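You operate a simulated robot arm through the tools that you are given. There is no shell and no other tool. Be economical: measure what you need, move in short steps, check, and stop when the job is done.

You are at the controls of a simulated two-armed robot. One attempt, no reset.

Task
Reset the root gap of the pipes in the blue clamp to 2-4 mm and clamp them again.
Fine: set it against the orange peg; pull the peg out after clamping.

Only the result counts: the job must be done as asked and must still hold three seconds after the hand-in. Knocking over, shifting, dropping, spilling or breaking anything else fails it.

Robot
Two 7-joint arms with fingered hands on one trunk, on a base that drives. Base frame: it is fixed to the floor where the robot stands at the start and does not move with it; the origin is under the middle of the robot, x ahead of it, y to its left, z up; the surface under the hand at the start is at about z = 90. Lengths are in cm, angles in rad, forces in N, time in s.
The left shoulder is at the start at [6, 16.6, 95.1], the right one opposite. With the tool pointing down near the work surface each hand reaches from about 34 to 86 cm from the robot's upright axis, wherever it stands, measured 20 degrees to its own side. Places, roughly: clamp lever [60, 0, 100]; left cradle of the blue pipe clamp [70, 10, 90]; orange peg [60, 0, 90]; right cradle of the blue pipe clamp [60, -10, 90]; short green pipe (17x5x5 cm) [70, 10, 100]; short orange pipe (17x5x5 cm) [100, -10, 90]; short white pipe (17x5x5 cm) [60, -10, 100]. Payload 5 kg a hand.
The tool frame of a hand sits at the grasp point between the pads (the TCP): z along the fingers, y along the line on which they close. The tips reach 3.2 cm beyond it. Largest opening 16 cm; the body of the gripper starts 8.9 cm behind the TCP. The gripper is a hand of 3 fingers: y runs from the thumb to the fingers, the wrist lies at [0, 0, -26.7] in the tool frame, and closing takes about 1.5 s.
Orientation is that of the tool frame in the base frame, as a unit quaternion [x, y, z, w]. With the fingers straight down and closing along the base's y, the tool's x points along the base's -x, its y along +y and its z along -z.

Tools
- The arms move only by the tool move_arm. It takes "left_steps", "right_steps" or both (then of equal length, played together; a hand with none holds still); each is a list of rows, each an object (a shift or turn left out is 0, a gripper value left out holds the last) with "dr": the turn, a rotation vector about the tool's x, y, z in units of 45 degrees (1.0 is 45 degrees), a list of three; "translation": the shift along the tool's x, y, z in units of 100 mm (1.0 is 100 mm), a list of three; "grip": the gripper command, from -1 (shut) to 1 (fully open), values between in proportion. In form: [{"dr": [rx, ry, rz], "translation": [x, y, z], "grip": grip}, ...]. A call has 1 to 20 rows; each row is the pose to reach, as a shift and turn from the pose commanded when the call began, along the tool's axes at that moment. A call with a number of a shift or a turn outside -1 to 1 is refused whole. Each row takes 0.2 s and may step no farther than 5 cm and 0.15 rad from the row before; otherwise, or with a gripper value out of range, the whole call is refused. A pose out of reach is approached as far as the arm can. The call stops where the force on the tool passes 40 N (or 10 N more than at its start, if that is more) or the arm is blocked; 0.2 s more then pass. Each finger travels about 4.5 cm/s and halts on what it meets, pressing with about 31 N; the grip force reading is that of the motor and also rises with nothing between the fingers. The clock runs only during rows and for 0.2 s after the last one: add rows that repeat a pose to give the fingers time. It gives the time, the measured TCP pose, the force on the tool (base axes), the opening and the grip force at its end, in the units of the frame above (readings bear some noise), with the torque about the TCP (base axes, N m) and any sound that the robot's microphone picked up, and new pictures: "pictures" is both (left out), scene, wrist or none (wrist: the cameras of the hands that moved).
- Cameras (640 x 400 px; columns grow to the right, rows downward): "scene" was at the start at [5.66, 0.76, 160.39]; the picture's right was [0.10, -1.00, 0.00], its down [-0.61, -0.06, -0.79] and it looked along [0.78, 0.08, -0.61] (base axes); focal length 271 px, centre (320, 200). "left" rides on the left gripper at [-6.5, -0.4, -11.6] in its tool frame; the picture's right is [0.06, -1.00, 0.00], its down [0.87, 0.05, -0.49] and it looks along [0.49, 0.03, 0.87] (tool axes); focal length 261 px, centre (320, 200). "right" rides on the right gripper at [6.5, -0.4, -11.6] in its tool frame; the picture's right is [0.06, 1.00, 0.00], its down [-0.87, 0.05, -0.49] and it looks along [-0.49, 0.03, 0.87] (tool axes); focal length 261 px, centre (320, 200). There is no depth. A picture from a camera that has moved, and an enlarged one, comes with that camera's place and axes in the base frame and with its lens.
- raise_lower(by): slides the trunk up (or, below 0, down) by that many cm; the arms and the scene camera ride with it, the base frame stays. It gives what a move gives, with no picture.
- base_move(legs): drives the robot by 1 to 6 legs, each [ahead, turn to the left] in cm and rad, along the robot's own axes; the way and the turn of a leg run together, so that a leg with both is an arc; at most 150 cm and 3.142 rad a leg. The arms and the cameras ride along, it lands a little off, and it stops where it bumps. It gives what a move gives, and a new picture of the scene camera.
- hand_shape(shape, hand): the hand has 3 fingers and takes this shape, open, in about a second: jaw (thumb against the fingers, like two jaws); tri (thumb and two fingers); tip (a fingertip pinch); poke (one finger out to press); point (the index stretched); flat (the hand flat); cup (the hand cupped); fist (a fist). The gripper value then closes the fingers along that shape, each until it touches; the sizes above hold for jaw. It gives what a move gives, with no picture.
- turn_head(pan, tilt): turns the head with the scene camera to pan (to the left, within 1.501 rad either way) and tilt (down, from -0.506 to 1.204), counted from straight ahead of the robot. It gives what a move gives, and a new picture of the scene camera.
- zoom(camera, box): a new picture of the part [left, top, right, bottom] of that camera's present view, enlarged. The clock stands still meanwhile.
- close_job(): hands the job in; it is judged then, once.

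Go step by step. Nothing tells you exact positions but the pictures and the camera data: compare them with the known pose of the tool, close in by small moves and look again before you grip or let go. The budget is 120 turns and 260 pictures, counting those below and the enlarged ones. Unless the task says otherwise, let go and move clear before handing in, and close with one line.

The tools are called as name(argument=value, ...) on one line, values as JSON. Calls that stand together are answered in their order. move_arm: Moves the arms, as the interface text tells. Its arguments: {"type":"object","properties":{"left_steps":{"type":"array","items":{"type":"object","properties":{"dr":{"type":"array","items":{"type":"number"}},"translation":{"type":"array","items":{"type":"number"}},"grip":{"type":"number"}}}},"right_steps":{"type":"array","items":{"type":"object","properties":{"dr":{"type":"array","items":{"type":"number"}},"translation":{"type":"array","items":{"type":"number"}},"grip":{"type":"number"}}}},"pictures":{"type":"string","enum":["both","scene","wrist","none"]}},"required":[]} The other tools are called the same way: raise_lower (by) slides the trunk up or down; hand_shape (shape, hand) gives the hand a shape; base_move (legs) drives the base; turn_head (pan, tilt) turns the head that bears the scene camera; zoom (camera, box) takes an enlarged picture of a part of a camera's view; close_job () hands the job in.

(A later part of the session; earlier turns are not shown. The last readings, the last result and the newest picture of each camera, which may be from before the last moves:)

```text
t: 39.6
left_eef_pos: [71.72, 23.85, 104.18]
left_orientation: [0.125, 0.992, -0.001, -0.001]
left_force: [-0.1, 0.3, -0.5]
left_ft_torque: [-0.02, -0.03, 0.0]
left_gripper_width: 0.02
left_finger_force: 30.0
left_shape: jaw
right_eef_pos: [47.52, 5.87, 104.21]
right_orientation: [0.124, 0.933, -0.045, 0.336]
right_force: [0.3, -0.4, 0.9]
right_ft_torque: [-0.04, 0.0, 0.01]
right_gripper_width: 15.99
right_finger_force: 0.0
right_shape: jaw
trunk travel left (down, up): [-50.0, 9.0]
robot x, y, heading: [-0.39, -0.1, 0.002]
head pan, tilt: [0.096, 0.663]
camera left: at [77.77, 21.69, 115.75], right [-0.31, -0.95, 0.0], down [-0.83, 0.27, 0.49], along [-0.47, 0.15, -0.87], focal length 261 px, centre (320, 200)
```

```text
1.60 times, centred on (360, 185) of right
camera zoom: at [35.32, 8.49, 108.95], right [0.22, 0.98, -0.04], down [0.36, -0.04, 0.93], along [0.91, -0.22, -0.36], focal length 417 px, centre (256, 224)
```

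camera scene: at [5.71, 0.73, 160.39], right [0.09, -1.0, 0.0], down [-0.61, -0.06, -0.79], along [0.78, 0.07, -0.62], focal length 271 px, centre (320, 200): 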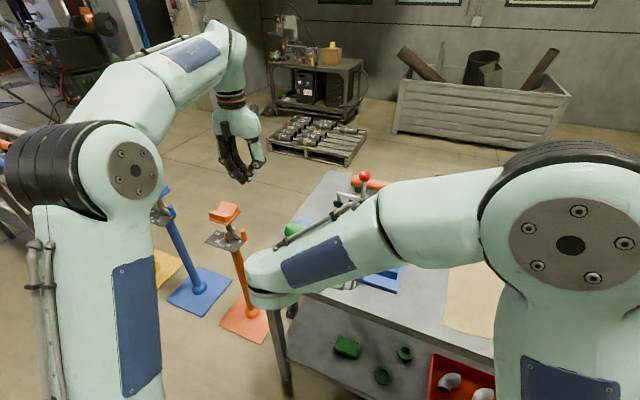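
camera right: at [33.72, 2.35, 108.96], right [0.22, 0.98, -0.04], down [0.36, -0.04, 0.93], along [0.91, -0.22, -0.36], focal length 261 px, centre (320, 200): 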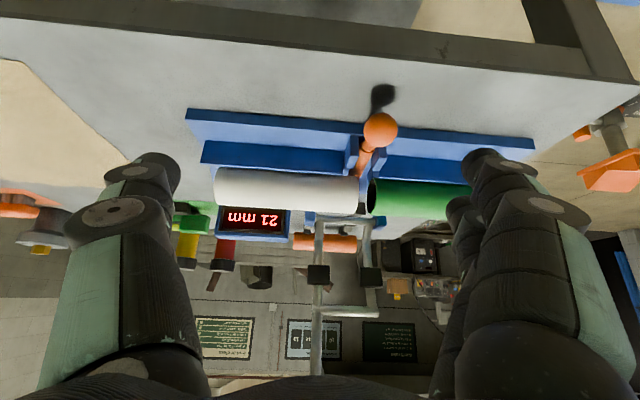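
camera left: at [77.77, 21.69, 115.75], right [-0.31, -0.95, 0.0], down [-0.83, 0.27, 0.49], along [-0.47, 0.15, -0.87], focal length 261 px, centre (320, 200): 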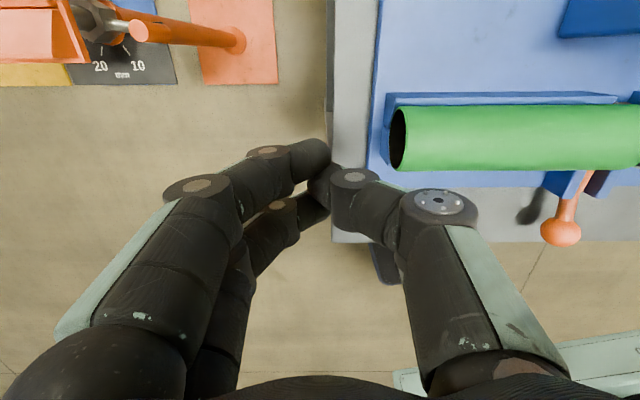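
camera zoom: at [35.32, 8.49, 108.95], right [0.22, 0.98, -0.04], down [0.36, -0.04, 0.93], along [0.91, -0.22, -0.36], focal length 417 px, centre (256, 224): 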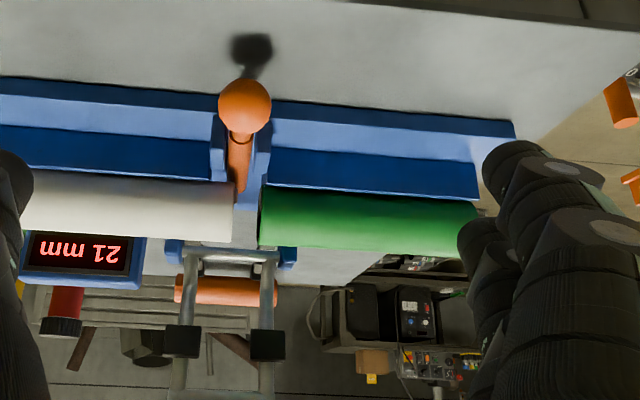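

move_arm(left_steps=[{"translation": [0, 0, 0.3]}, {"translation": [0, 0, 0.6]}, {"translation": [0, 0, 0.77]}, {"translation": [0, 0, 0.77]}], pictures="wrist")

```text
t: 40.6
left_eef_pos: [71.68, 23.89, 96.59]
left_orientation: [0.125, 0.992, 0.001, 0.0]
left_force: [-0.4, 0.1, 0.3]
left_ft_torque: [0.02, -0.02, -0.01]
left_gripper_width: 0.0
left_finger_force: 30.9
left_shape: jaw
right_eef_pos: [47.45, 5.94, 104.11]
right_orientation: [0.124, 0.933, -0.045, 0.336]
right_force: [-1.0, -0.3, -1.0]
right_ft_torque: [-0.01, -0.01, 0.01]
right_gripper_width: 15.99
right_finger_force: 0.0
right_shape: jaw
trunk travel left (down, up): [-50.0, 9.0]
robot x, y, heading: [-0.11, 0.13, -0.004]
head pan, tilt: [0.096, 0.663]
camera left: at [77.72, 21.88, 108.27], right [-0.31, -0.95, 0.0], down [-0.83, 0.27, 0.49], along [-0.47, 0.15, -0.87], focal length 261 px, centre (320, 200)
```

left: 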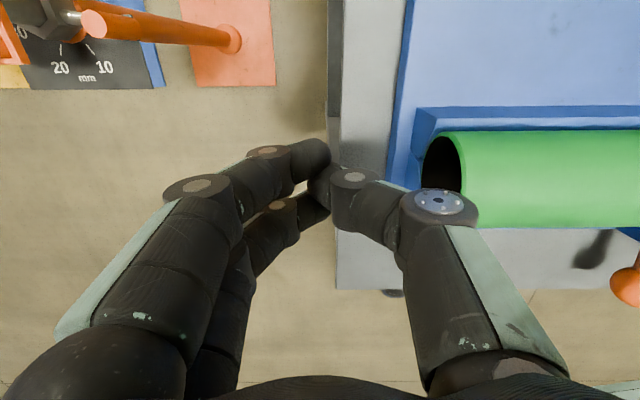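

move_arm(left_steps=[{"translation": [0, -0.05, 0]}, {"translation": [0, -0.1, 0]}, {"translation": [0, -0.14, 0]}, {"translation": [0, -0.18, 0]}, {"translation": [0, -0.18, 0]}], pictures="none")

zoom(camera="right", box=[160, 60, 560, 310])

```text
t: 41.8
left_eef_pos: [71.32, 22.19, 96.57]
left_orientation: [0.125, 0.992, 0.001, 0.001]
left_force: [1.4, 3.7, 4.2]
left_ft_torque: [-0.33, 0.08, 0.01]
left_gripper_width: 0.0
left_finger_force: 31.4
left_shape: jaw
right_eef_pos: [47.5, 5.86, 104.21]
right_orientation: [0.125, 0.932, -0.046, 0.337]
right_force: [0.1, 0.3, 0.4]
right_ft_torque: [0.01, 0.01, 0.0]
right_gripper_width: 16.0
right_finger_force: 0.1
right_shape: jaw
trunk travel left (down, up): [-50.0, 9.0]
robot x, y, heading: [-0.03, -0.07, -0.001]
head pan, tilt: [0.096, 0.663]
```

```text
1.60 times, centred on (360, 185) of right
camera zoom: at [35.29, 8.53, 108.97], right [0.22, 0.98, -0.04], down [0.36, -0.04, 0.93], along [0.91, -0.22, -0.36], focal length 417 px, centre (256, 224)
```

zoom: 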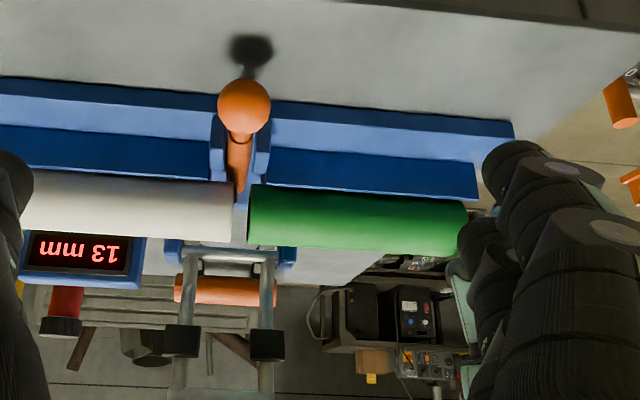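

The gap is 13 mm. I'll push about 9 mm more in small steps and then check.

move_arm(left_steps=[{"translation": [0, -0.02, 0]}, {"translation": [0, -0.04, 0]}, {"translation": [0, -0.06, 0]}, {"translation": [0, -0.08, 0]}, {"translation": [0, -0.09, 0]}, {"translation": [0, -0.09, 0]}], pictures="none")

zoom(camera="right", box=[160, 60, 560, 310])

zoom(camera="right", box=[290, 140, 340, 200])

```text
t: 43.2
left_eef_pos: [71.15, 21.25, 96.47]
left_orientation: [0.125, 0.992, 0.0, 0.001]
left_force: [1.2, 4.3, 4.9]
left_ft_torque: [-0.32, 0.08, -0.04]
left_gripper_width: 0.02
left_finger_force: 30.8
left_shape: jaw
right_eef_pos: [47.56, 5.83, 104.15]
right_orientation: [0.124, 0.932, -0.045, 0.336]
right_force: [0.1, -0.4, -1.0]
right_ft_torque: [0.01, 0.0, 0.01]
right_gripper_width: 16.04
right_finger_force: 0.1
right_shape: jaw
trunk travel left (down, up): [-50.0, 9.0]
robot x, y, heading: [0.15, -0.08, -0.001]
head pan, tilt: [0.096, 0.663]
```

```text
1.60 times, centred on (360, 185) of right
camera zoom: at [35.3, 8.51, 108.96], right [0.22, 0.98, -0.04], down [0.36, -0.04, 0.93], along [0.91, -0.22, -0.36], focal length 417 px, centre (256, 224)
```

zoom: 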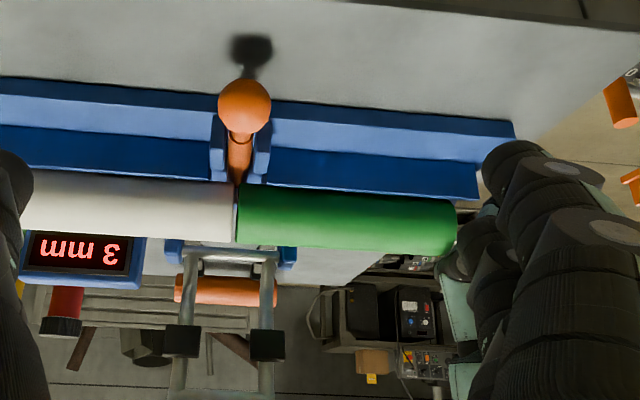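

```text
6.67 times, centred on (315, 170) of right
camera zoom: at [35.3, 8.51, 108.96], right [0.22, 0.98, -0.04], down [0.36, -0.04, 0.93], along [0.91, -0.22, -0.36], focal length 1738 px, centre (353, 400)
```

zoom: 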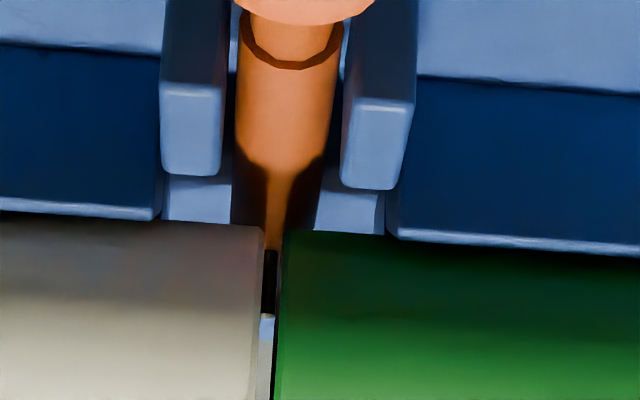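

The display reads 3 mm and the pin is captured between the two ends. I'll back the left hand off outward, then up.

move_arm(left_steps=[{"translation": [0, 0.1, 0]}, {"translation": [0, 0.25, 0]}, {"translation": [0, 0.3, -0.3]}, {"translation": [0, 0.3, -0.7]}, {"translation": [0, 0.3, -1.0]}, {"translation": [0.3, 0.4, -1.0]}, {"translation": [0.7, 0.5, -1.0]}, {"translation": [1.0, 0.5, -1.0]}, {"translation": [1.0, 0.5, -1.0]}], pictures="none")

zoom(camera="right", box=[160, 60, 560, 310])

```text
t: 45.2
left_eef_pos: [62.78, 28.62, 106.53]
left_orientation: [0.126, 0.992, 0.001, 0.0]
left_force: [-0.2, 0.0, -0.4]
left_ft_torque: [0.02, 0.01, -0.02]
left_gripper_width: 0.0
left_finger_force: 31.1
left_shape: jaw
right_eef_pos: [47.53, 5.81, 104.03]
right_orientation: [0.125, 0.932, -0.046, 0.336]
right_force: [0.3, 0.0, 0.1]
right_ft_torque: [-0.03, 0.01, 0.01]
right_gripper_width: 16.0
right_finger_force: 0.0
right_shape: jaw
trunk travel left (down, up): [-50.0, 9.0]
robot x, y, heading: [0.02, 0.05, -0.001]
head pan, tilt: [0.096, 0.663]
```

```text
1.60 times, centred on (360, 185) of right
camera zoom: at [35.36, 8.47, 108.94], right [0.22, 0.98, -0.04], down [0.36, -0.04, 0.93], along [0.91, -0.22, -0.36], focal length 417 px, centre (256, 224)
```

zoom: 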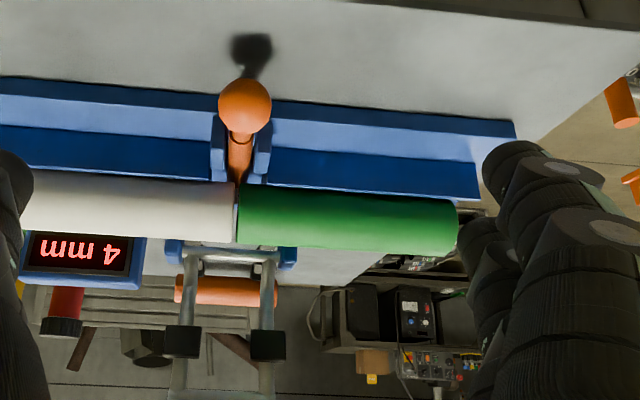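

The gap relaxed to a reading of 4 mm when I let go, which is too close to the limit. I'll return with the left hand and push slightly deeper.

move_arm(left_steps=[{"translation": [-0.4, 0, 0]}, {"translation": [-0.8, -0.1, 0]}, {"translation": [-1.0, -0.2, 0]}, {"translation": [-1.0, -0.2, 0.4]}, {"translation": [-1.0, -0.2, 0.8]}, {"translation": [-1.0, -0.2, 1.0]}, {"translation": [-1.0, -0.35, 1.0]}, {"translation": [-1.0, -0.45, 1.0]}, {"translation": [-1.0, -0.5, 1.0]}, {"translation": [-1.0, -0.51, 1.0]}, {"translation": [-1.0, -0.51, 1.0]}], pictures="none")

zoom(camera="right", box=[160, 60, 560, 310])

zoom(camera="right", box=[300, 155, 330, 225])

```text
t: 47.6
left_eef_pos: [71.13, 21.33, 96.42]
left_orientation: [0.124, 0.992, 0.0, 0.0]
left_force: [1.7, 3.3, 2.8]
left_ft_torque: [-0.28, 0.09, 0.03]
left_gripper_width: 0.0
left_finger_force: 31.3
left_shape: jaw
right_eef_pos: [47.58, 5.9, 104.06]
right_orientation: [0.125, 0.932, -0.046, 0.337]
right_force: [-0.5, 0.1, 0.4]
right_ft_torque: [-0.02, 0.01, 0.0]
right_gripper_width: 16.01
right_finger_force: 0.1
right_shape: jaw
trunk travel left (down, up): [-50.0, 9.0]
robot x, y, heading: [0.6, -0.09, -0.003]
head pan, tilt: [0.096, 0.663]
```

```text
1.60 times, centred on (360, 185) of right
camera zoom: at [35.32, 8.52, 108.96], right [0.22, 0.98, -0.04], down [0.36, -0.04, 0.93], along [0.91, -0.22, -0.36], focal length 417 px, centre (256, 224)
```

zoom: 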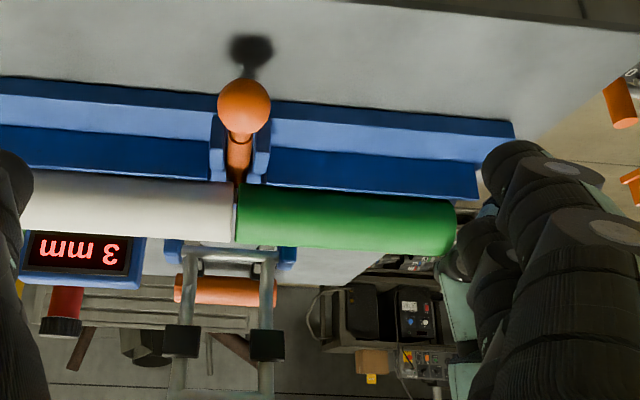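

```text
5.71 times, centred on (315, 190) of right
camera zoom: at [35.32, 8.52, 108.96], right [0.22, 0.98, -0.04], down [0.36, -0.04, 0.93], along [0.91, -0.22, -0.36], focal length 1489 px, centre (349, 257)
```

zoom: 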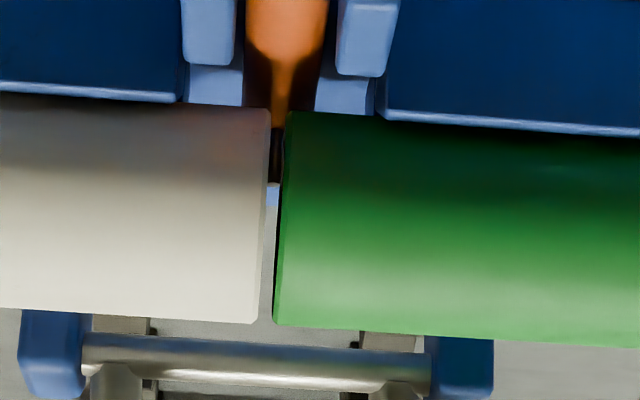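

Reads 3 mm. I'll keep the left hand holding the green pipe against the pin while the right hand closes the lever, after a small extra push of 1.5 mm.

move_arm(left_steps=[{"translation": [0, -0.008, 0]}, {"translation": [0, -0.015, 0]}, {"translation": [0, -0.015, 0]}], pictures="none")

zoom(camera="right", box=[160, 60, 560, 310])

zoom(camera="right", box=[180, 180, 420, 330])

```text
t: 48.4
left_eef_pos: [71.0, 21.24, 96.54]
left_orientation: [0.124, 0.992, 0.0, 0.002]
left_force: [3.1, 10.4, 9.4]
left_ft_torque: [-0.63, 0.16, 0.0]
left_gripper_width: 0.0
left_finger_force: 30.9
left_shape: jaw
right_eef_pos: [47.55, 5.94, 104.05]
right_orientation: [0.124, 0.932, -0.045, 0.336]
right_force: [0.6, 0.2, 0.3]
right_ft_torque: [-0.01, -0.01, 0.02]
right_gripper_width: 16.01
right_finger_force: 0.0
right_shape: jaw
trunk travel left (down, up): [-50.0, 9.0]
robot x, y, heading: [0.16, -0.12, -0.001]
head pan, tilt: [0.096, 0.663]
```

```text
1.60 times, centred on (360, 185) of right
camera zoom: at [35.3, 8.59, 108.96], right [0.22, 0.98, -0.04], down [0.36, -0.04, 0.93], along [0.91, -0.22, -0.36], focal length 417 px, centre (256, 224)
```

zoom: 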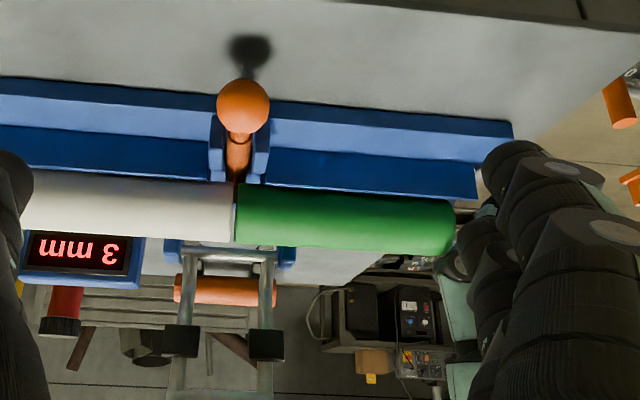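

```text
2.67 times, centred on (300, 255) of right
camera zoom: at [35.3, 8.59, 108.96], right [0.22, 0.98, -0.04], down [0.36, -0.04, 0.93], along [0.91, -0.22, -0.36], focal length 695 px, centre (373, 53)
```

zoom: 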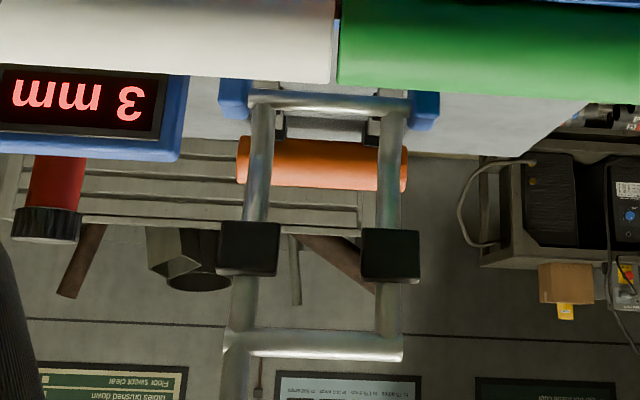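

Gap is held snugly at 3 mm. Now the right hand, still pitched forward, goes up and forward to face the lever ball (about [70.5, -6, 118]).

move_arm(right_steps=[{"translation": [-0.3, -0.06, -0.08]}, {"translation": [-0.6, -0.12, -0.16]}, {"translation": [-0.85, -0.17, -0.25]}, {"translation": [-0.85, -0.17, -0.25]}], pictures="none")

move_arm(right_steps=[{"translation": [-0.3, -0.06, -0.08]}, {"translation": [-0.6, -0.12, -0.16]}, {"translation": [-0.85, -0.17, -0.25]}, {"translation": [-0.85, -0.17, -0.25]}], pictures="both")

```text
t: 49.4
left_eef_pos: [71.21, 21.25, 96.65]
left_orientation: [0.125, 0.992, 0.0, 0.0]
left_force: [3.3, 15.4, 13.3]
left_ft_torque: [-0.92, 0.28, -0.01]
left_gripper_width: 0.0
left_finger_force: 30.5
left_shape: jaw
right_eef_pos: [51.9, 2.96, 111.51]
right_orientation: [0.124, 0.932, -0.045, 0.336]
right_force: [-0.3, 0.3, -0.7]
right_ft_torque: [0.05, -0.01, -0.01]
right_gripper_width: 15.99
right_finger_force: 0.1
right_shape: jaw
trunk travel left (down, up): [-50.0, 9.0]
robot x, y, heading: [-0.06, -0.14, -0.002]
head pan, tilt: [0.096, 0.663]
```

```text
t: 50.4
left_eef_pos: [71.19, 21.25, 96.55]
left_orientation: [0.125, 0.992, 0.0, 0.001]
left_force: [5.0, 16.2, 14.7]
left_ft_torque: [-1.04, 0.3, 0.05]
left_gripper_width: 0.0
left_finger_force: 31.2
left_shape: jaw
right_eef_pos: [56.41, 0.21, 118.81]
right_orientation: [0.125, 0.932, -0.046, 0.336]
right_force: [0.8, 0.4, 0.5]
right_ft_torque: [0.02, 0.01, 0.03]
right_gripper_width: 15.99
right_finger_force: 0.1
right_shape: jaw
trunk travel left (down, up): [-50.0, 9.0]
robot x, y, heading: [0.16, -0.11, -0.001]
head pan, tilt: [0.096, 0.663]
camera scene: at [5.6, 0.91, 160.4], right [0.09, -1.0, 0.0], down [-0.61, -0.06, -0.79], along [0.79, 0.07, -0.61], focal length 271 px, centre (320, 200)
camera right: at [44.23, 2.84, 123.56], right [0.22, 0.98, -0.04], down [0.36, -0.04, 0.93], along [0.91, -0.22, -0.36], focal length 261 px, centre (320, 200)
```

scene: 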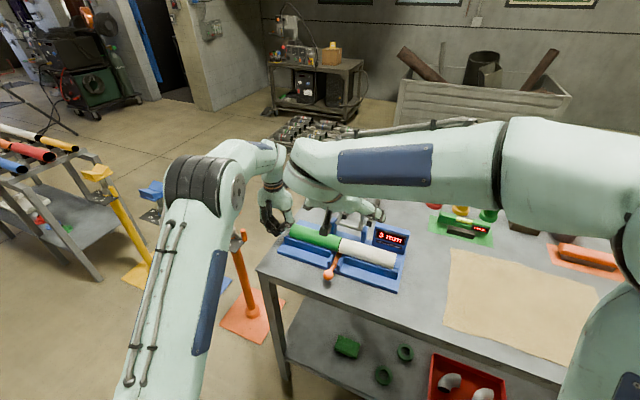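
right: 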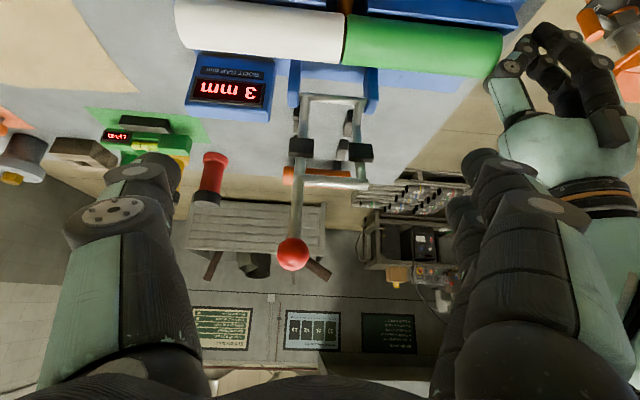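

move_arm(right_steps=[{"translation": [-0.3, -0.1, 0.05], "grip": 0.1}, {"translation": [-0.6, -0.2, 0.1]}, {"translation": [-0.9, -0.27, 0.15]}, {"translation": [-1.0, -0.27, 0.15]}, {"translation": [-1.0, -0.27, 0.15]}], pictures="wrist")

```text
t: 51.6
left_eef_pos: [71.14, 21.22, 96.48]
left_orientation: [0.125, 0.992, 0.0, 0.001]
left_force: [7.3, 15.9, 16.0]
left_ft_torque: [-1.18, 0.35, 0.06]
left_gripper_width: 0.0
left_finger_force: 31.0
left_shape: jaw
right_eef_pos: [64.1, -4.79, 124.23]
right_orientation: [0.124, 0.932, -0.045, 0.337]
right_force: [0.4, 0.8, -0.5]
right_ft_torque: [-0.02, -0.01, 0.02]
right_gripper_width: 8.86
right_finger_force: 0.1
right_shape: jaw
trunk travel left (down, up): [-50.0, 9.0]
robot x, y, heading: [-0.34, 0.18, -0.008]
head pan, tilt: [0.096, 0.663]
camera right: at [51.89, -2.12, 129.0], right [0.22, 0.98, -0.04], down [0.36, -0.04, 0.93], along [0.91, -0.22, -0.36], focal length 261 px, centre (320, 200)
```

right: 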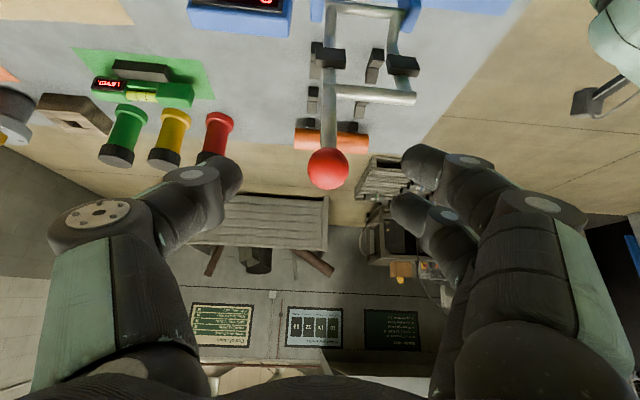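

Ball located at about (70.9, -6.2, 118.7), well centred. I'll advance along the fingers and close on it.

move_arm(right_steps=[{"translation": [-0.14, 0.03, 0.2]}, {"translation": [-0.14, 0.03, 0.45]}, {"translation": [-0.14, 0.03, 0.7]}, {"translation": [-0.14, 0.03, 0.7]}], pictures="wrist")

```text
t: 52.6
left_eef_pos: [71.06, 21.27, 96.57]
left_orientation: [0.126, 0.992, 0.0, 0.001]
left_force: [6.1, 16.1, 17.7]
left_ft_torque: [-1.15, 0.37, 0.12]
left_gripper_width: 0.03
left_finger_force: 30.9
left_shape: jaw
right_eef_pos: [69.42, -5.78, 119.48]
right_orientation: [0.125, 0.932, -0.046, 0.336]
right_force: [0.2, 0.8, 0.8]
right_ft_torque: [0.01, -0.01, 0.01]
right_gripper_width: 8.86
right_finger_force: 0.1
right_shape: jaw
trunk travel left (down, up): [-50.0, 9.0]
robot x, y, heading: [-0.08, 0.38, 0.002]
head pan, tilt: [0.096, 0.663]
camera right: at [57.27, -3.14, 124.35], right [0.22, 0.98, -0.04], down [0.36, -0.04, 0.93], along [0.91, -0.22, -0.36], focal length 261 px, centre (320, 200)
```

right: 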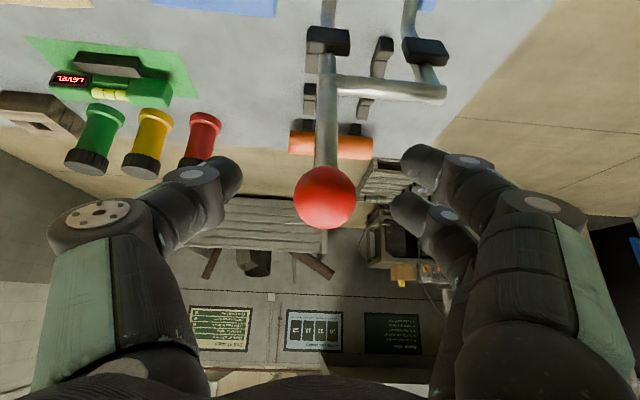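

move_arm(right_steps=[{"grip": -0.5}, {"grip": -1}, {"grip": -1}, {"grip": -1}, {"grip": -1}, {"grip": -1}], pictures="wrist")

```text
t: 54.0
left_eef_pos: [71.09, 21.18, 96.51]
left_orientation: [0.126, 0.992, -0.001, 0.001]
left_force: [4.8, 17.6, 18.9]
left_ft_torque: [-1.32, 0.32, -0.03]
left_gripper_width: 0.03
left_finger_force: 30.5
left_shape: jaw
right_eef_pos: [69.36, -5.76, 119.53]
right_orientation: [0.125, 0.932, -0.046, 0.336]
right_force: [-0.2, 0.2, -5.3]
right_ft_torque: [0.26, 0.09, 0.03]
right_gripper_width: 1.42
right_finger_force: 31.0
right_shape: jaw
trunk travel left (down, up): [-50.0, 9.0]
robot x, y, heading: [-0.05, 0.08, -0.003]
head pan, tilt: [0.096, 0.663]
camera right: at [57.25, -3.17, 124.3], right [0.22, 0.98, -0.04], down [0.36, -0.04, 0.93], along [0.91, -0.22, -0.36], focal length 261 px, centre (320, 200)
```

right: 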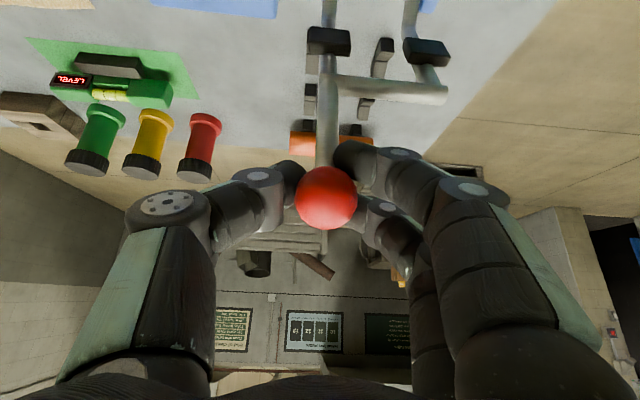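

The ball is held. I'll swing the lever down along its arc, first from ~86° to ~61°, easing the left push very slightly.

move_arm(left_steps=[{"translation": [0, 0.004, 0]}, {"translation": [0, 0.004, 0]}, {"translation": [0, 0.004, 0]}, {"translation": [0, 0.004, 0]}, {"translation": [0, 0.004, 0]}, {"translation": [0, 0.004, 0]}], right_steps=[{"translation": [0.157, 0, -0.112]}, {"translation": [0.325, 0, -0.21]}, {"translation": [0.5, 0, -0.294]}, {"translation": [0.681, 0, -0.361]}, {"translation": [0.867, 0, -0.413]}, {"translation": [0.867, 0, -0.413]}], pictures="both")

```text
t: 55.2
left_eef_pos: [71.44, 21.3, 96.39]
left_orientation: [0.125, 0.992, 0.0, 0.0]
left_force: [-1.0, 4.2, 6.1]
left_ft_torque: [-0.36, 0.02, -0.13]
left_gripper_width: 0.0
left_finger_force: 30.5
left_shape: jaw
right_eef_pos: [61.03, -3.72, 116.79]
right_orientation: [0.123, 0.933, -0.047, 0.334]
right_force: [11.0, 7.1, -17.1]
right_ft_torque: [0.09, -0.13, 0.0]
right_gripper_width: 1.0
right_finger_force: 31.1
right_shape: jaw
trunk travel left (down, up): [-50.0, 9.0]
robot x, y, heading: [-0.12, -0.22, -0.0]
head pan, tilt: [0.096, 0.663]
stopped in row 6 (right hand): the force on the tool passed its limit at 42 N (the readings are from after the stop); the commanded pose is now the measured one
camera scene: at [5.95, 0.88, 160.35], right [0.1, -1.0, 0.0], down [-0.61, -0.06, -0.79], along [0.78, 0.08, -0.62], focal length 271 px, centre (320, 200)
camera right: at [48.85, -1.09, 121.81], right [0.22, 0.98, -0.05], down [0.36, -0.04, 0.93], along [0.91, -0.22, -0.36], focal length 261 px, centre (320, 200)
camera left: at [77.38, 19.21, 108.09], right [-0.31, -0.95, 0.0], down [-0.83, 0.27, 0.49], along [-0.47, 0.15, -0.87], focal length 261 px, centre (320, 200)
```

scene: 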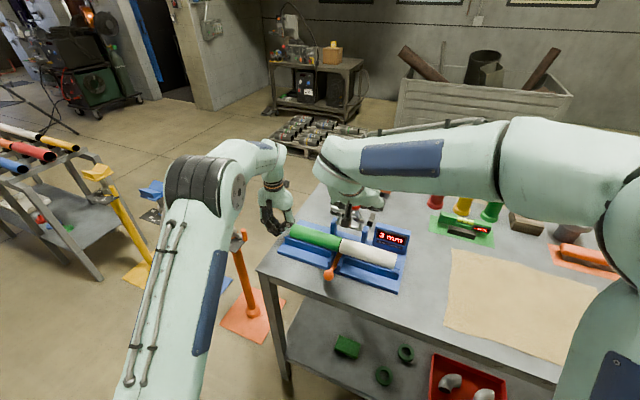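
right: 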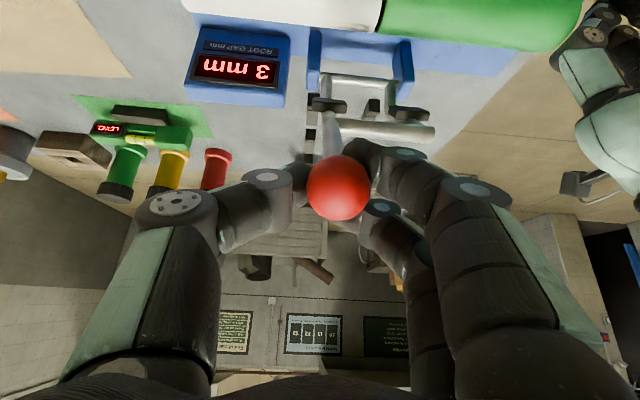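
left: 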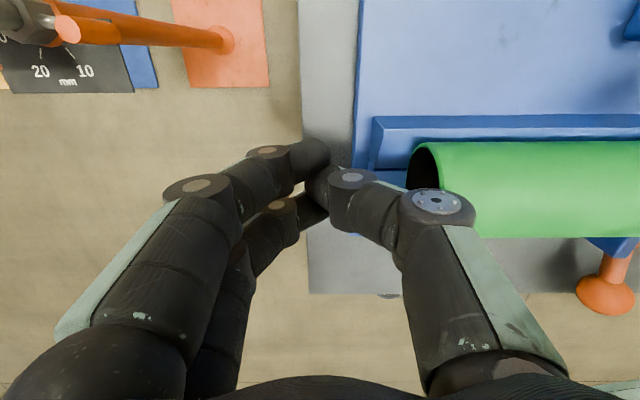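

The force points radially inward, so my arc is slightly too wide; the ball agrees with a ~22 cm radius. The gap still reads 3 mm. I'll continue with a slightly tighter arc.

move_arm(right_steps=[{"translation": [0.098, 0, 0.01]}, {"translation": [0.196, 0, 0.01]}, {"translation": [0.29, 0, 0.0]}, {"translation": [0.385, 0, -0.004]}, {"translation": [0.48, 0, 0.0]}, {"translation": [0.576, 0, 0.0]}, {"translation": [0.67, 0, 0.01]}, {"translation": [0.764, 0, 0.02]}, {"translation": [0.95, 0, 0.056]}, {"translation": [0.95, 0, 0.056]}], pictures="wrist")

zoom(camera="scene", box=[260, 180, 420, 300])

```text
t: 57.4
left_eef_pos: [71.36, 21.23, 96.61]
left_orientation: [0.126, 0.992, 0.0, 0.0]
left_force: [-4.5, 8.7, 14.7]
left_ft_torque: [-0.91, 0.09, -0.32]
left_gripper_width: 0.0
left_finger_force: 30.8
left_shape: jaw
right_eef_pos: [54.47, -1.92, 110.64]
right_orientation: [0.125, 0.933, -0.047, 0.335]
right_force: [31.0, 1.2, -18.9]
right_ft_torque: [-0.4, -0.57, -0.4]
right_gripper_width: 0.82
right_finger_force: 31.5
right_shape: jaw
trunk travel left (down, up): [-50.0, 9.0]
robot x, y, heading: [0.09, 0.24, 0.003]
head pan, tilt: [0.096, 0.663]
camera right: at [42.31, 0.7, 115.45], right [0.22, 0.97, -0.04], down [0.36, -0.04, 0.93], along [0.91, -0.22, -0.36], focal length 261 px, centre (320, 200)
```

right: 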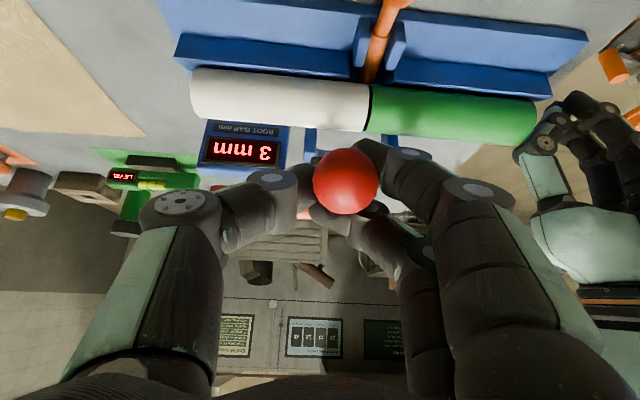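

```text
3.33 times, centred on (340, 240) of scene
camera zoom: at [6.03, 0.91, 160.38], right [0.09, -1.0, 0.0], down [-0.61, -0.06, -0.79], along [0.78, 0.07, -0.62], focal length 903 px, centre (253, 67)
```

zoom: 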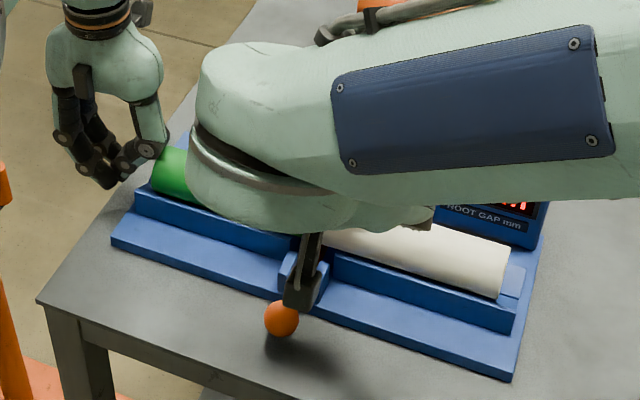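

Still following, gap at 3 mm, force is radial again. I'll reseat slightly inward and continue down to near-closed.

move_arm(right_steps=[{"translation": [-0.017, 0, 0.056]}, {"translation": [0.09, 0, 0.08]}, {"translation": [0.216, 0, 0.11]}, {"translation": [0.33, 0, 0.15]}, {"translation": [0.439, 0, 0.189]}, {"translation": [0.55, 0, 0.24]}, {"translation": [0.652, 0, 0.288]}, {"translation": [0.652, 0, 0.288]}], pictures="wrist")

zoom(camera="left", box=[320, 0, 640, 200])

```text
t: 59.0
left_eef_pos: [71.47, 21.31, 96.58]
left_orientation: [0.125, 0.992, 0.0, 0.0]
left_force: [-1.2, 2.1, 3.8]
left_ft_torque: [-0.21, 0.03, -0.12]
left_gripper_width: 0.0
left_finger_force: 31.0
left_shape: jaw
right_eef_pos: [51.95, -1.45, 104.86]
right_orientation: [0.127, 0.931, -0.047, 0.338]
right_force: [24.9, 3.7, -8.7]
right_ft_torque: [-0.2, -0.54, -0.43]
right_gripper_width: 0.84
right_finger_force: 30.7
right_shape: jaw
trunk travel left (down, up): [-50.0, 9.0]
robot x, y, heading: [0.01, 0.26, -0.001]
head pan, tilt: [0.096, 0.663]
stopped in row 7 (right hand): the force on the tool passed its limit at 49 N (the readings are from after the stop); the commanded pose is now the measured one
camera right: at [39.77, 1.35, 109.77], right [0.22, 0.97, -0.04], down [0.36, -0.04, 0.93], along [0.91, -0.22, -0.36], focal length 261 px, centre (320, 200)
```

right: 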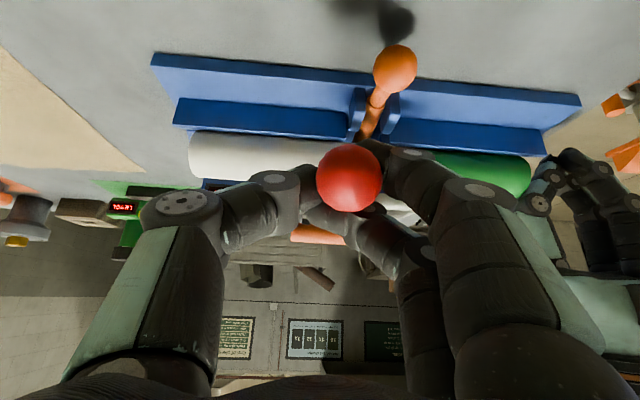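

```text
2.00 times, centred on (480, 100) of left
camera zoom: at [77.44, 19.2, 108.12], right [-0.31, -0.95, 0.0], down [-0.83, 0.27, 0.49], along [-0.47, 0.15, -0.87], focal length 521 px, centre (0, 400)
```

zoom: 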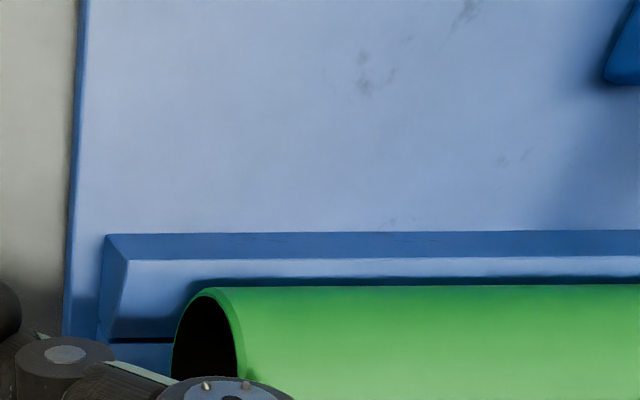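

move_arm(right_steps=[{"translation": [-0.032, 0, 0.069]}, {"translation": [0.005, 0, 0.1]}, {"translation": [0.042, 0, 0.137]}, {"translation": [0.08, 0, 0.17]}, {"translation": [0.117, 0, 0.204]}, {"translation": [0.16, 0, 0.235]}, {"translation": [0.199, 0, 0.265]}, {"translation": [0.199, 0, 0.265]}], pictures="wrist")

zoom(camera="right", box=[160, 0, 480, 240])

```text
t: 60.8
left_eef_pos: [71.05, 21.27, 96.69]
left_orientation: [0.126, 0.992, -0.002, 0.001]
left_force: [1.5, -0.5, 0.1]
left_ft_torque: [0.01, -0.04, 0.03]
left_gripper_width: 0.0
left_finger_force: 30.7
left_shape: jaw
right_eef_pos: [51.64, -1.22, 102.02]
right_orientation: [0.126, 0.931, -0.044, 0.34]
right_force: [8.1, 14.2, 37.1]
right_ft_torque: [0.26, -0.99, -0.11]
right_gripper_width: 1.1
right_finger_force: 31.2
right_shape: jaw
trunk travel left (down, up): [-50.0, 9.0]
robot x, y, heading: [0.21, -0.17, -0.002]
head pan, tilt: [0.096, 0.663]
camera right: at [39.56, 1.48, 106.84], right [0.22, 0.97, -0.04], down [0.35, -0.04, 0.94], along [0.91, -0.22, -0.35], focal length 261 px, centre (320, 200)
```

right: 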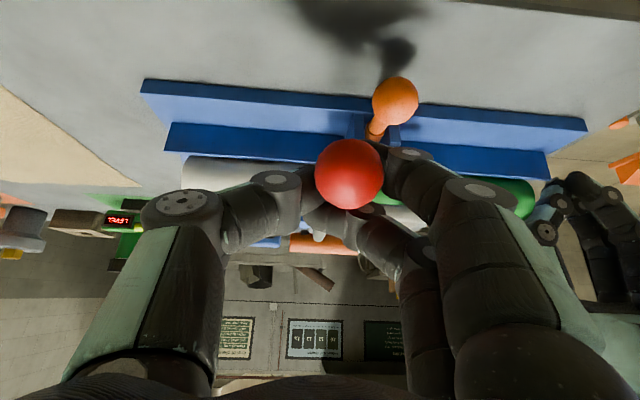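

```text
1.67 times, centred on (320, 120) of right
camera zoom: at [39.56, 1.48, 106.84], right [0.22, 0.97, -0.04], down [0.35, -0.04, 0.94], along [0.91, -0.22, -0.35], focal length 434 px, centre (320, 333)
```

zoom: 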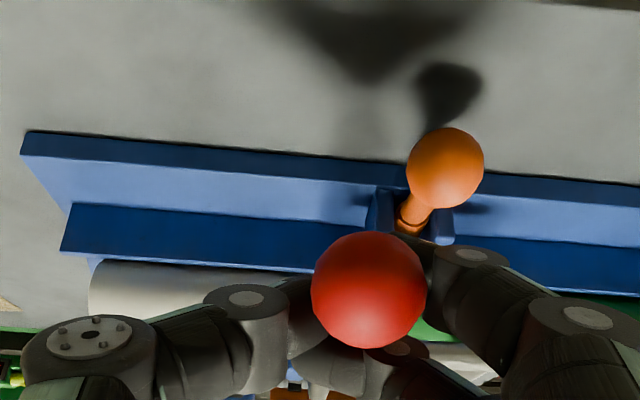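

The ball is back at its original height (~101) with 37 N of upward resistance. I'll press slightly more to make sure it is fully clamped.

move_arm(right_steps=[{"translation": [0.013, 0, 0.015]}, {"translation": [0.02, 0, 0.022]}, {"translation": [0.02, 0, 0.022]}], pictures="none")

zoom(camera="scene", box=[260, 180, 420, 300])

```text
t: 61.2
left_eef_pos: [71.12, 21.23, 96.61]
left_orientation: [0.125, 0.992, -0.001, 0.001]
left_force: [0.2, 0.7, -0.5]
left_ft_torque: [-0.03, 0.01, 0.0]
left_gripper_width: 0.0
left_finger_force: 30.9
left_shape: jaw
right_eef_pos: [51.83, -1.05, 102.17]
right_orientation: [0.127, 0.93, -0.041, 0.342]
right_force: [-4.6, 4.5, 16.2]
right_ft_torque: [-0.06, -0.52, -0.18]
right_gripper_width: 1.1
right_finger_force: 31.1
right_shape: jaw
trunk travel left (down, up): [-50.0, 9.0]
robot x, y, heading: [0.39, -0.07, -0.003]
head pan, tilt: [0.096, 0.663]
stopped in row 2 (right hand): the force on the tool passed its limit at 53 N (the readings are from after the stop); the commanded pose is now the measured one
```

```text
3.33 times, centred on (340, 240) of scene
camera zoom: at [5.55, 0.86, 160.35], right [0.09, -1.0, 0.0], down [-0.61, -0.06, -0.79], along [0.79, 0.07, -0.61], focal length 903 px, centre (253, 67)
```

zoom: 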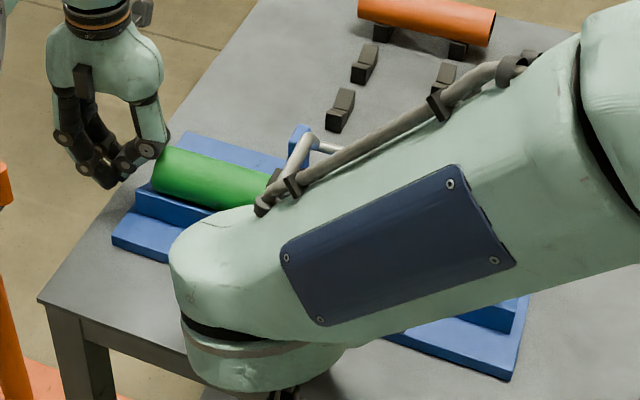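

It's at a hard stop. I'll open the right hand and back out along the fingers, then check the gap.

move_arm(right_steps=[{"grip": -0.3}, {"grip": 0.0}, {"grip": 0.0}, {"grip": 0.0}, {"grip": 0.0}, {"translation": [0, 0, -0.3]}, {"translation": [0, 0, -0.6]}, {"translation": [0, 0, -0.9]}, {"translation": [0, -0.4, -1.0]}, {"translation": [0, -0.8, -1.0]}, {"translation": [0, -1.0, -1.0]}, {"translation": [0, -1.0, -1.0]}], pictures="both")

zoom(camera="scene", box=[260, 180, 420, 300])

```text
t: 63.8
left_eef_pos: [71.13, 21.23, 96.73]
left_orientation: [0.126, 0.992, 0.0, 0.001]
left_force: [0.4, 0.8, 0.9]
left_ft_torque: [-0.06, 0.03, -0.01]
left_gripper_width: 0.0
left_finger_force: 31.1
left_shape: jaw
right_eef_pos: [43.03, -8.96, 109.65]
right_orientation: [0.127, 0.93, -0.043, 0.341]
right_force: [-0.3, 0.4, -0.2]
right_ft_torque: [-0.01, 0.05, -0.02]
right_gripper_width: 7.96
right_finger_force: 0.0
right_shape: jaw
trunk travel left (down, up): [-50.0, 9.0]
robot x, y, heading: [-0.26, 0.15, 0.001]
head pan, tilt: [0.096, 0.663]
camera scene: at [5.73, 0.85, 160.39], right [0.09, -1.0, 0.0], down [-0.61, -0.06, -0.79], along [0.79, 0.07, -0.62], focal length 271 px, centre (320, 200)
camera right: at [30.81, -6.43, 114.33], right [0.22, 0.97, -0.04], down [0.35, -0.04, 0.94], along [0.91, -0.22, -0.35], focal length 261 px, centre (320, 200)
```

scene: 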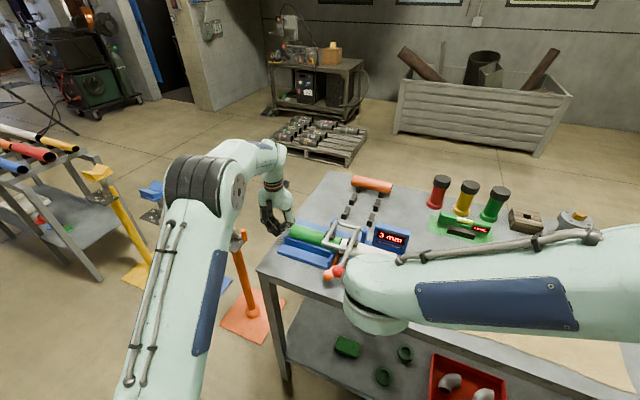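
right: 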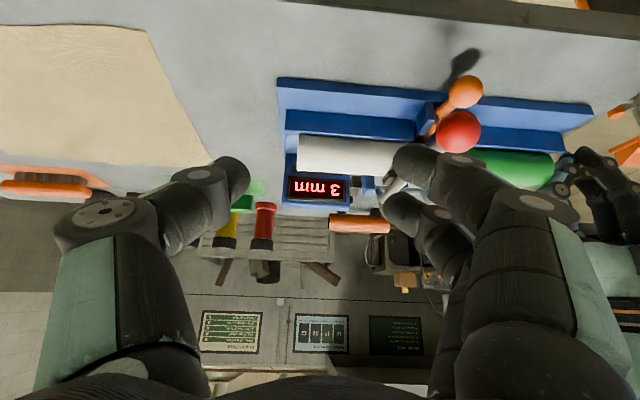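

```text
3.33 times, centred on (340, 240) of scene
camera zoom: at [5.73, 0.85, 160.39], right [0.09, -1.0, 0.0], down [-0.61, -0.06, -0.79], along [0.79, 0.07, -0.62], focal length 903 px, centre (253, 67)
```

zoom: 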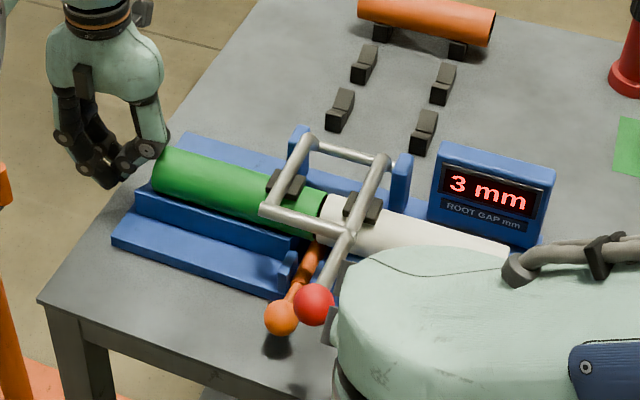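

The clamp is closed and reads 3 mm. I'll withdraw the left hand from the green pipe (outward, then up and toward the front) for pulling the peg out.

move_arm(left_steps=[{"translation": [0, 0.1, 0]}, {"translation": [0, 0.25, 0]}, {"translation": [0, 0.3, -0.3]}, {"translation": [0, 0.3, -0.7]}, {"translation": [0, 0.3, -1.0]}, {"translation": [0.4, 0.2, -1.0]}, {"translation": [0.8, 0.1, -1.0]}, {"translation": [1.0, 0.0, -1.0]}, {"translation": [1.0, 0.0, -1.0]}], pictures="none")

zoom(camera="scene", box=[260, 180, 420, 300])

zoom(camera="right", box=[380, 40, 540, 180])

```text
t: 65.8
left_eef_pos: [61.51, 23.75, 106.77]
left_orientation: [0.124, 0.992, 0.0, 0.001]
left_force: [0.1, 0.4, -0.1]
left_ft_torque: [0.02, 0.0, 0.01]
left_gripper_width: 0.01
left_finger_force: 30.8
left_shape: jaw
right_eef_pos: [43.02, -9.11, 109.71]
right_orientation: [0.128, 0.931, -0.044, 0.34]
right_force: [0.2, 0.1, 0.2]
right_ft_torque: [0.02, 0.01, -0.04]
right_gripper_width: 7.97
right_finger_force: 0.0
right_shape: jaw
trunk travel left (down, up): [-50.0, 9.0]
robot x, y, heading: [0.2, -0.06, 0.002]
head pan, tilt: [0.096, 0.663]
```

```text
3.33 times, centred on (340, 240) of scene
camera zoom: at [5.76, 0.85, 160.39], right [0.09, -1.0, 0.0], down [-0.61, -0.06, -0.79], along [0.78, 0.07, -0.62], focal length 903 px, centre (253, 67)
```

zoom: 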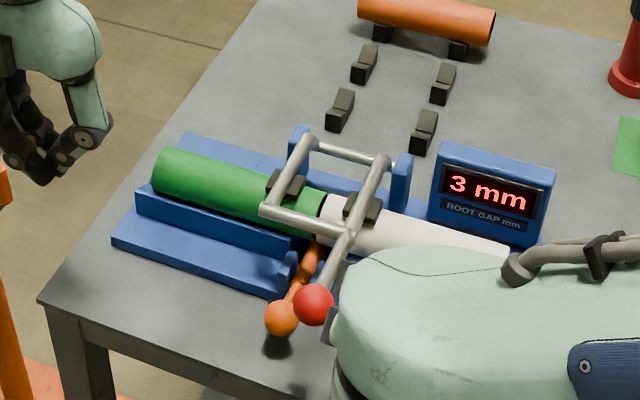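

```text
2.86 times, centred on (460, 110) of right
camera zoom: at [30.86, -6.42, 114.32], right [0.22, 0.97, -0.04], down [0.35, -0.05, 0.94], along [0.91, -0.22, -0.35], focal length 745 px, centre (-80, 457)
```

zoom: 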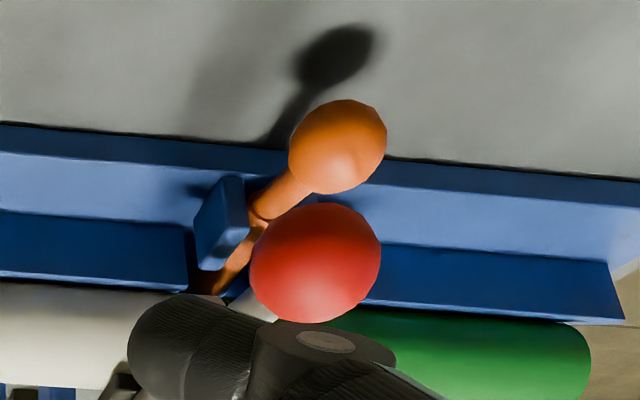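

Gap still 3 mm. The peg ball is at about (55.4, 2.9, 93.3), close under the lever ball. I'll lean the left hand ~45° to the left so its thumb clears the lever, and approach the peg ball from that side.

move_arm(left_steps=[{"translation": [0.07, -0.2, 0], "dr": [0.16, 0, 0], "grip": -0.35}, {"translation": [0.07, -0.4, 0], "dr": [0.33, 0, 0]}, {"translation": [0.07, -0.6, 0.0], "dr": [0.5, 0, 0]}, {"translation": [0.07, -0.8, 0.1], "dr": [0.67, 0, 0]}, {"translation": [0.07, -1.0, 0.2], "dr": [0.84, 0, 0]}, {"translation": [0.07, -1.0, 0.3], "dr": [1.0, 0, 0]}, {"translation": [0.07, -1.0, 0.3], "dr": [1.0, 0, 0]}], pictures="both")

zoom(camera="scene", box=[260, 180, 420, 300])

```text
t: 67.4
left_eef_pos: [58.46, 14.12, 103.82]
left_orientation: [0.116, 0.916, -0.381, -0.048]
left_force: [0.6, -0.7, 0.1]
left_ft_torque: [0.02, -0.05, -0.02]
left_gripper_width: 5.18
left_finger_force: 0.0
left_shape: jaw
right_eef_pos: [42.91, -8.97, 109.57]
right_orientation: [0.128, 0.931, -0.043, 0.34]
right_force: [-0.3, 0.2, 0.2]
right_ft_torque: [0.03, -0.01, 0.03]
right_gripper_width: 7.96
right_finger_force: 0.1
right_shape: jaw
trunk travel left (down, up): [-50.0, 9.0]
robot x, y, heading: [0.21, 0.12, -0.0]
head pan, tilt: [0.096, 0.663]
camera scene: at [5.69, 0.79, 160.4], right [0.09, -1.0, 0.0], down [-0.61, -0.06, -0.79], along [0.79, 0.07, -0.61], focal length 271 px, centre (320, 200)
camera left: at [66.43, 20.06, 112.32], right [-0.24, -0.67, 0.71], down [-0.75, 0.59, 0.31], along [-0.62, -0.45, -0.64], focal length 261 px, centre (320, 200)
```

scene: 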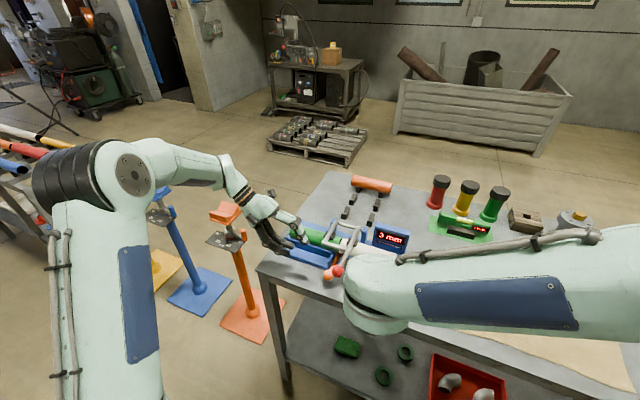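
left: 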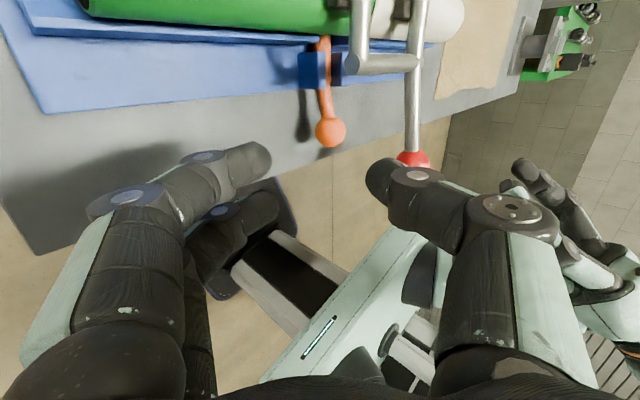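

```text
3.33 times, centred on (340, 240) of scene
camera zoom: at [5.69, 0.79, 160.4], right [0.09, -1.0, 0.0], down [-0.61, -0.06, -0.79], along [0.79, 0.07, -0.61], focal length 903 px, centre (253, 67)
```

zoom: 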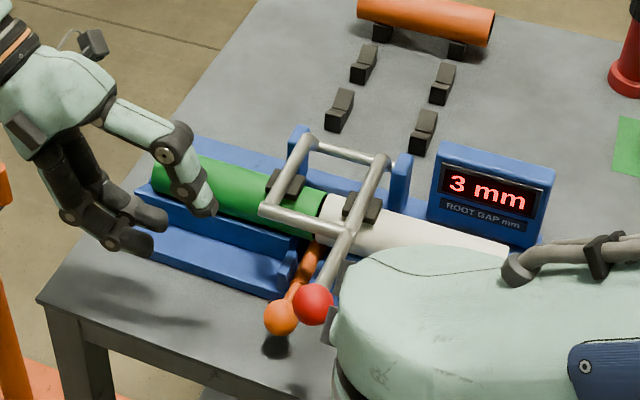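

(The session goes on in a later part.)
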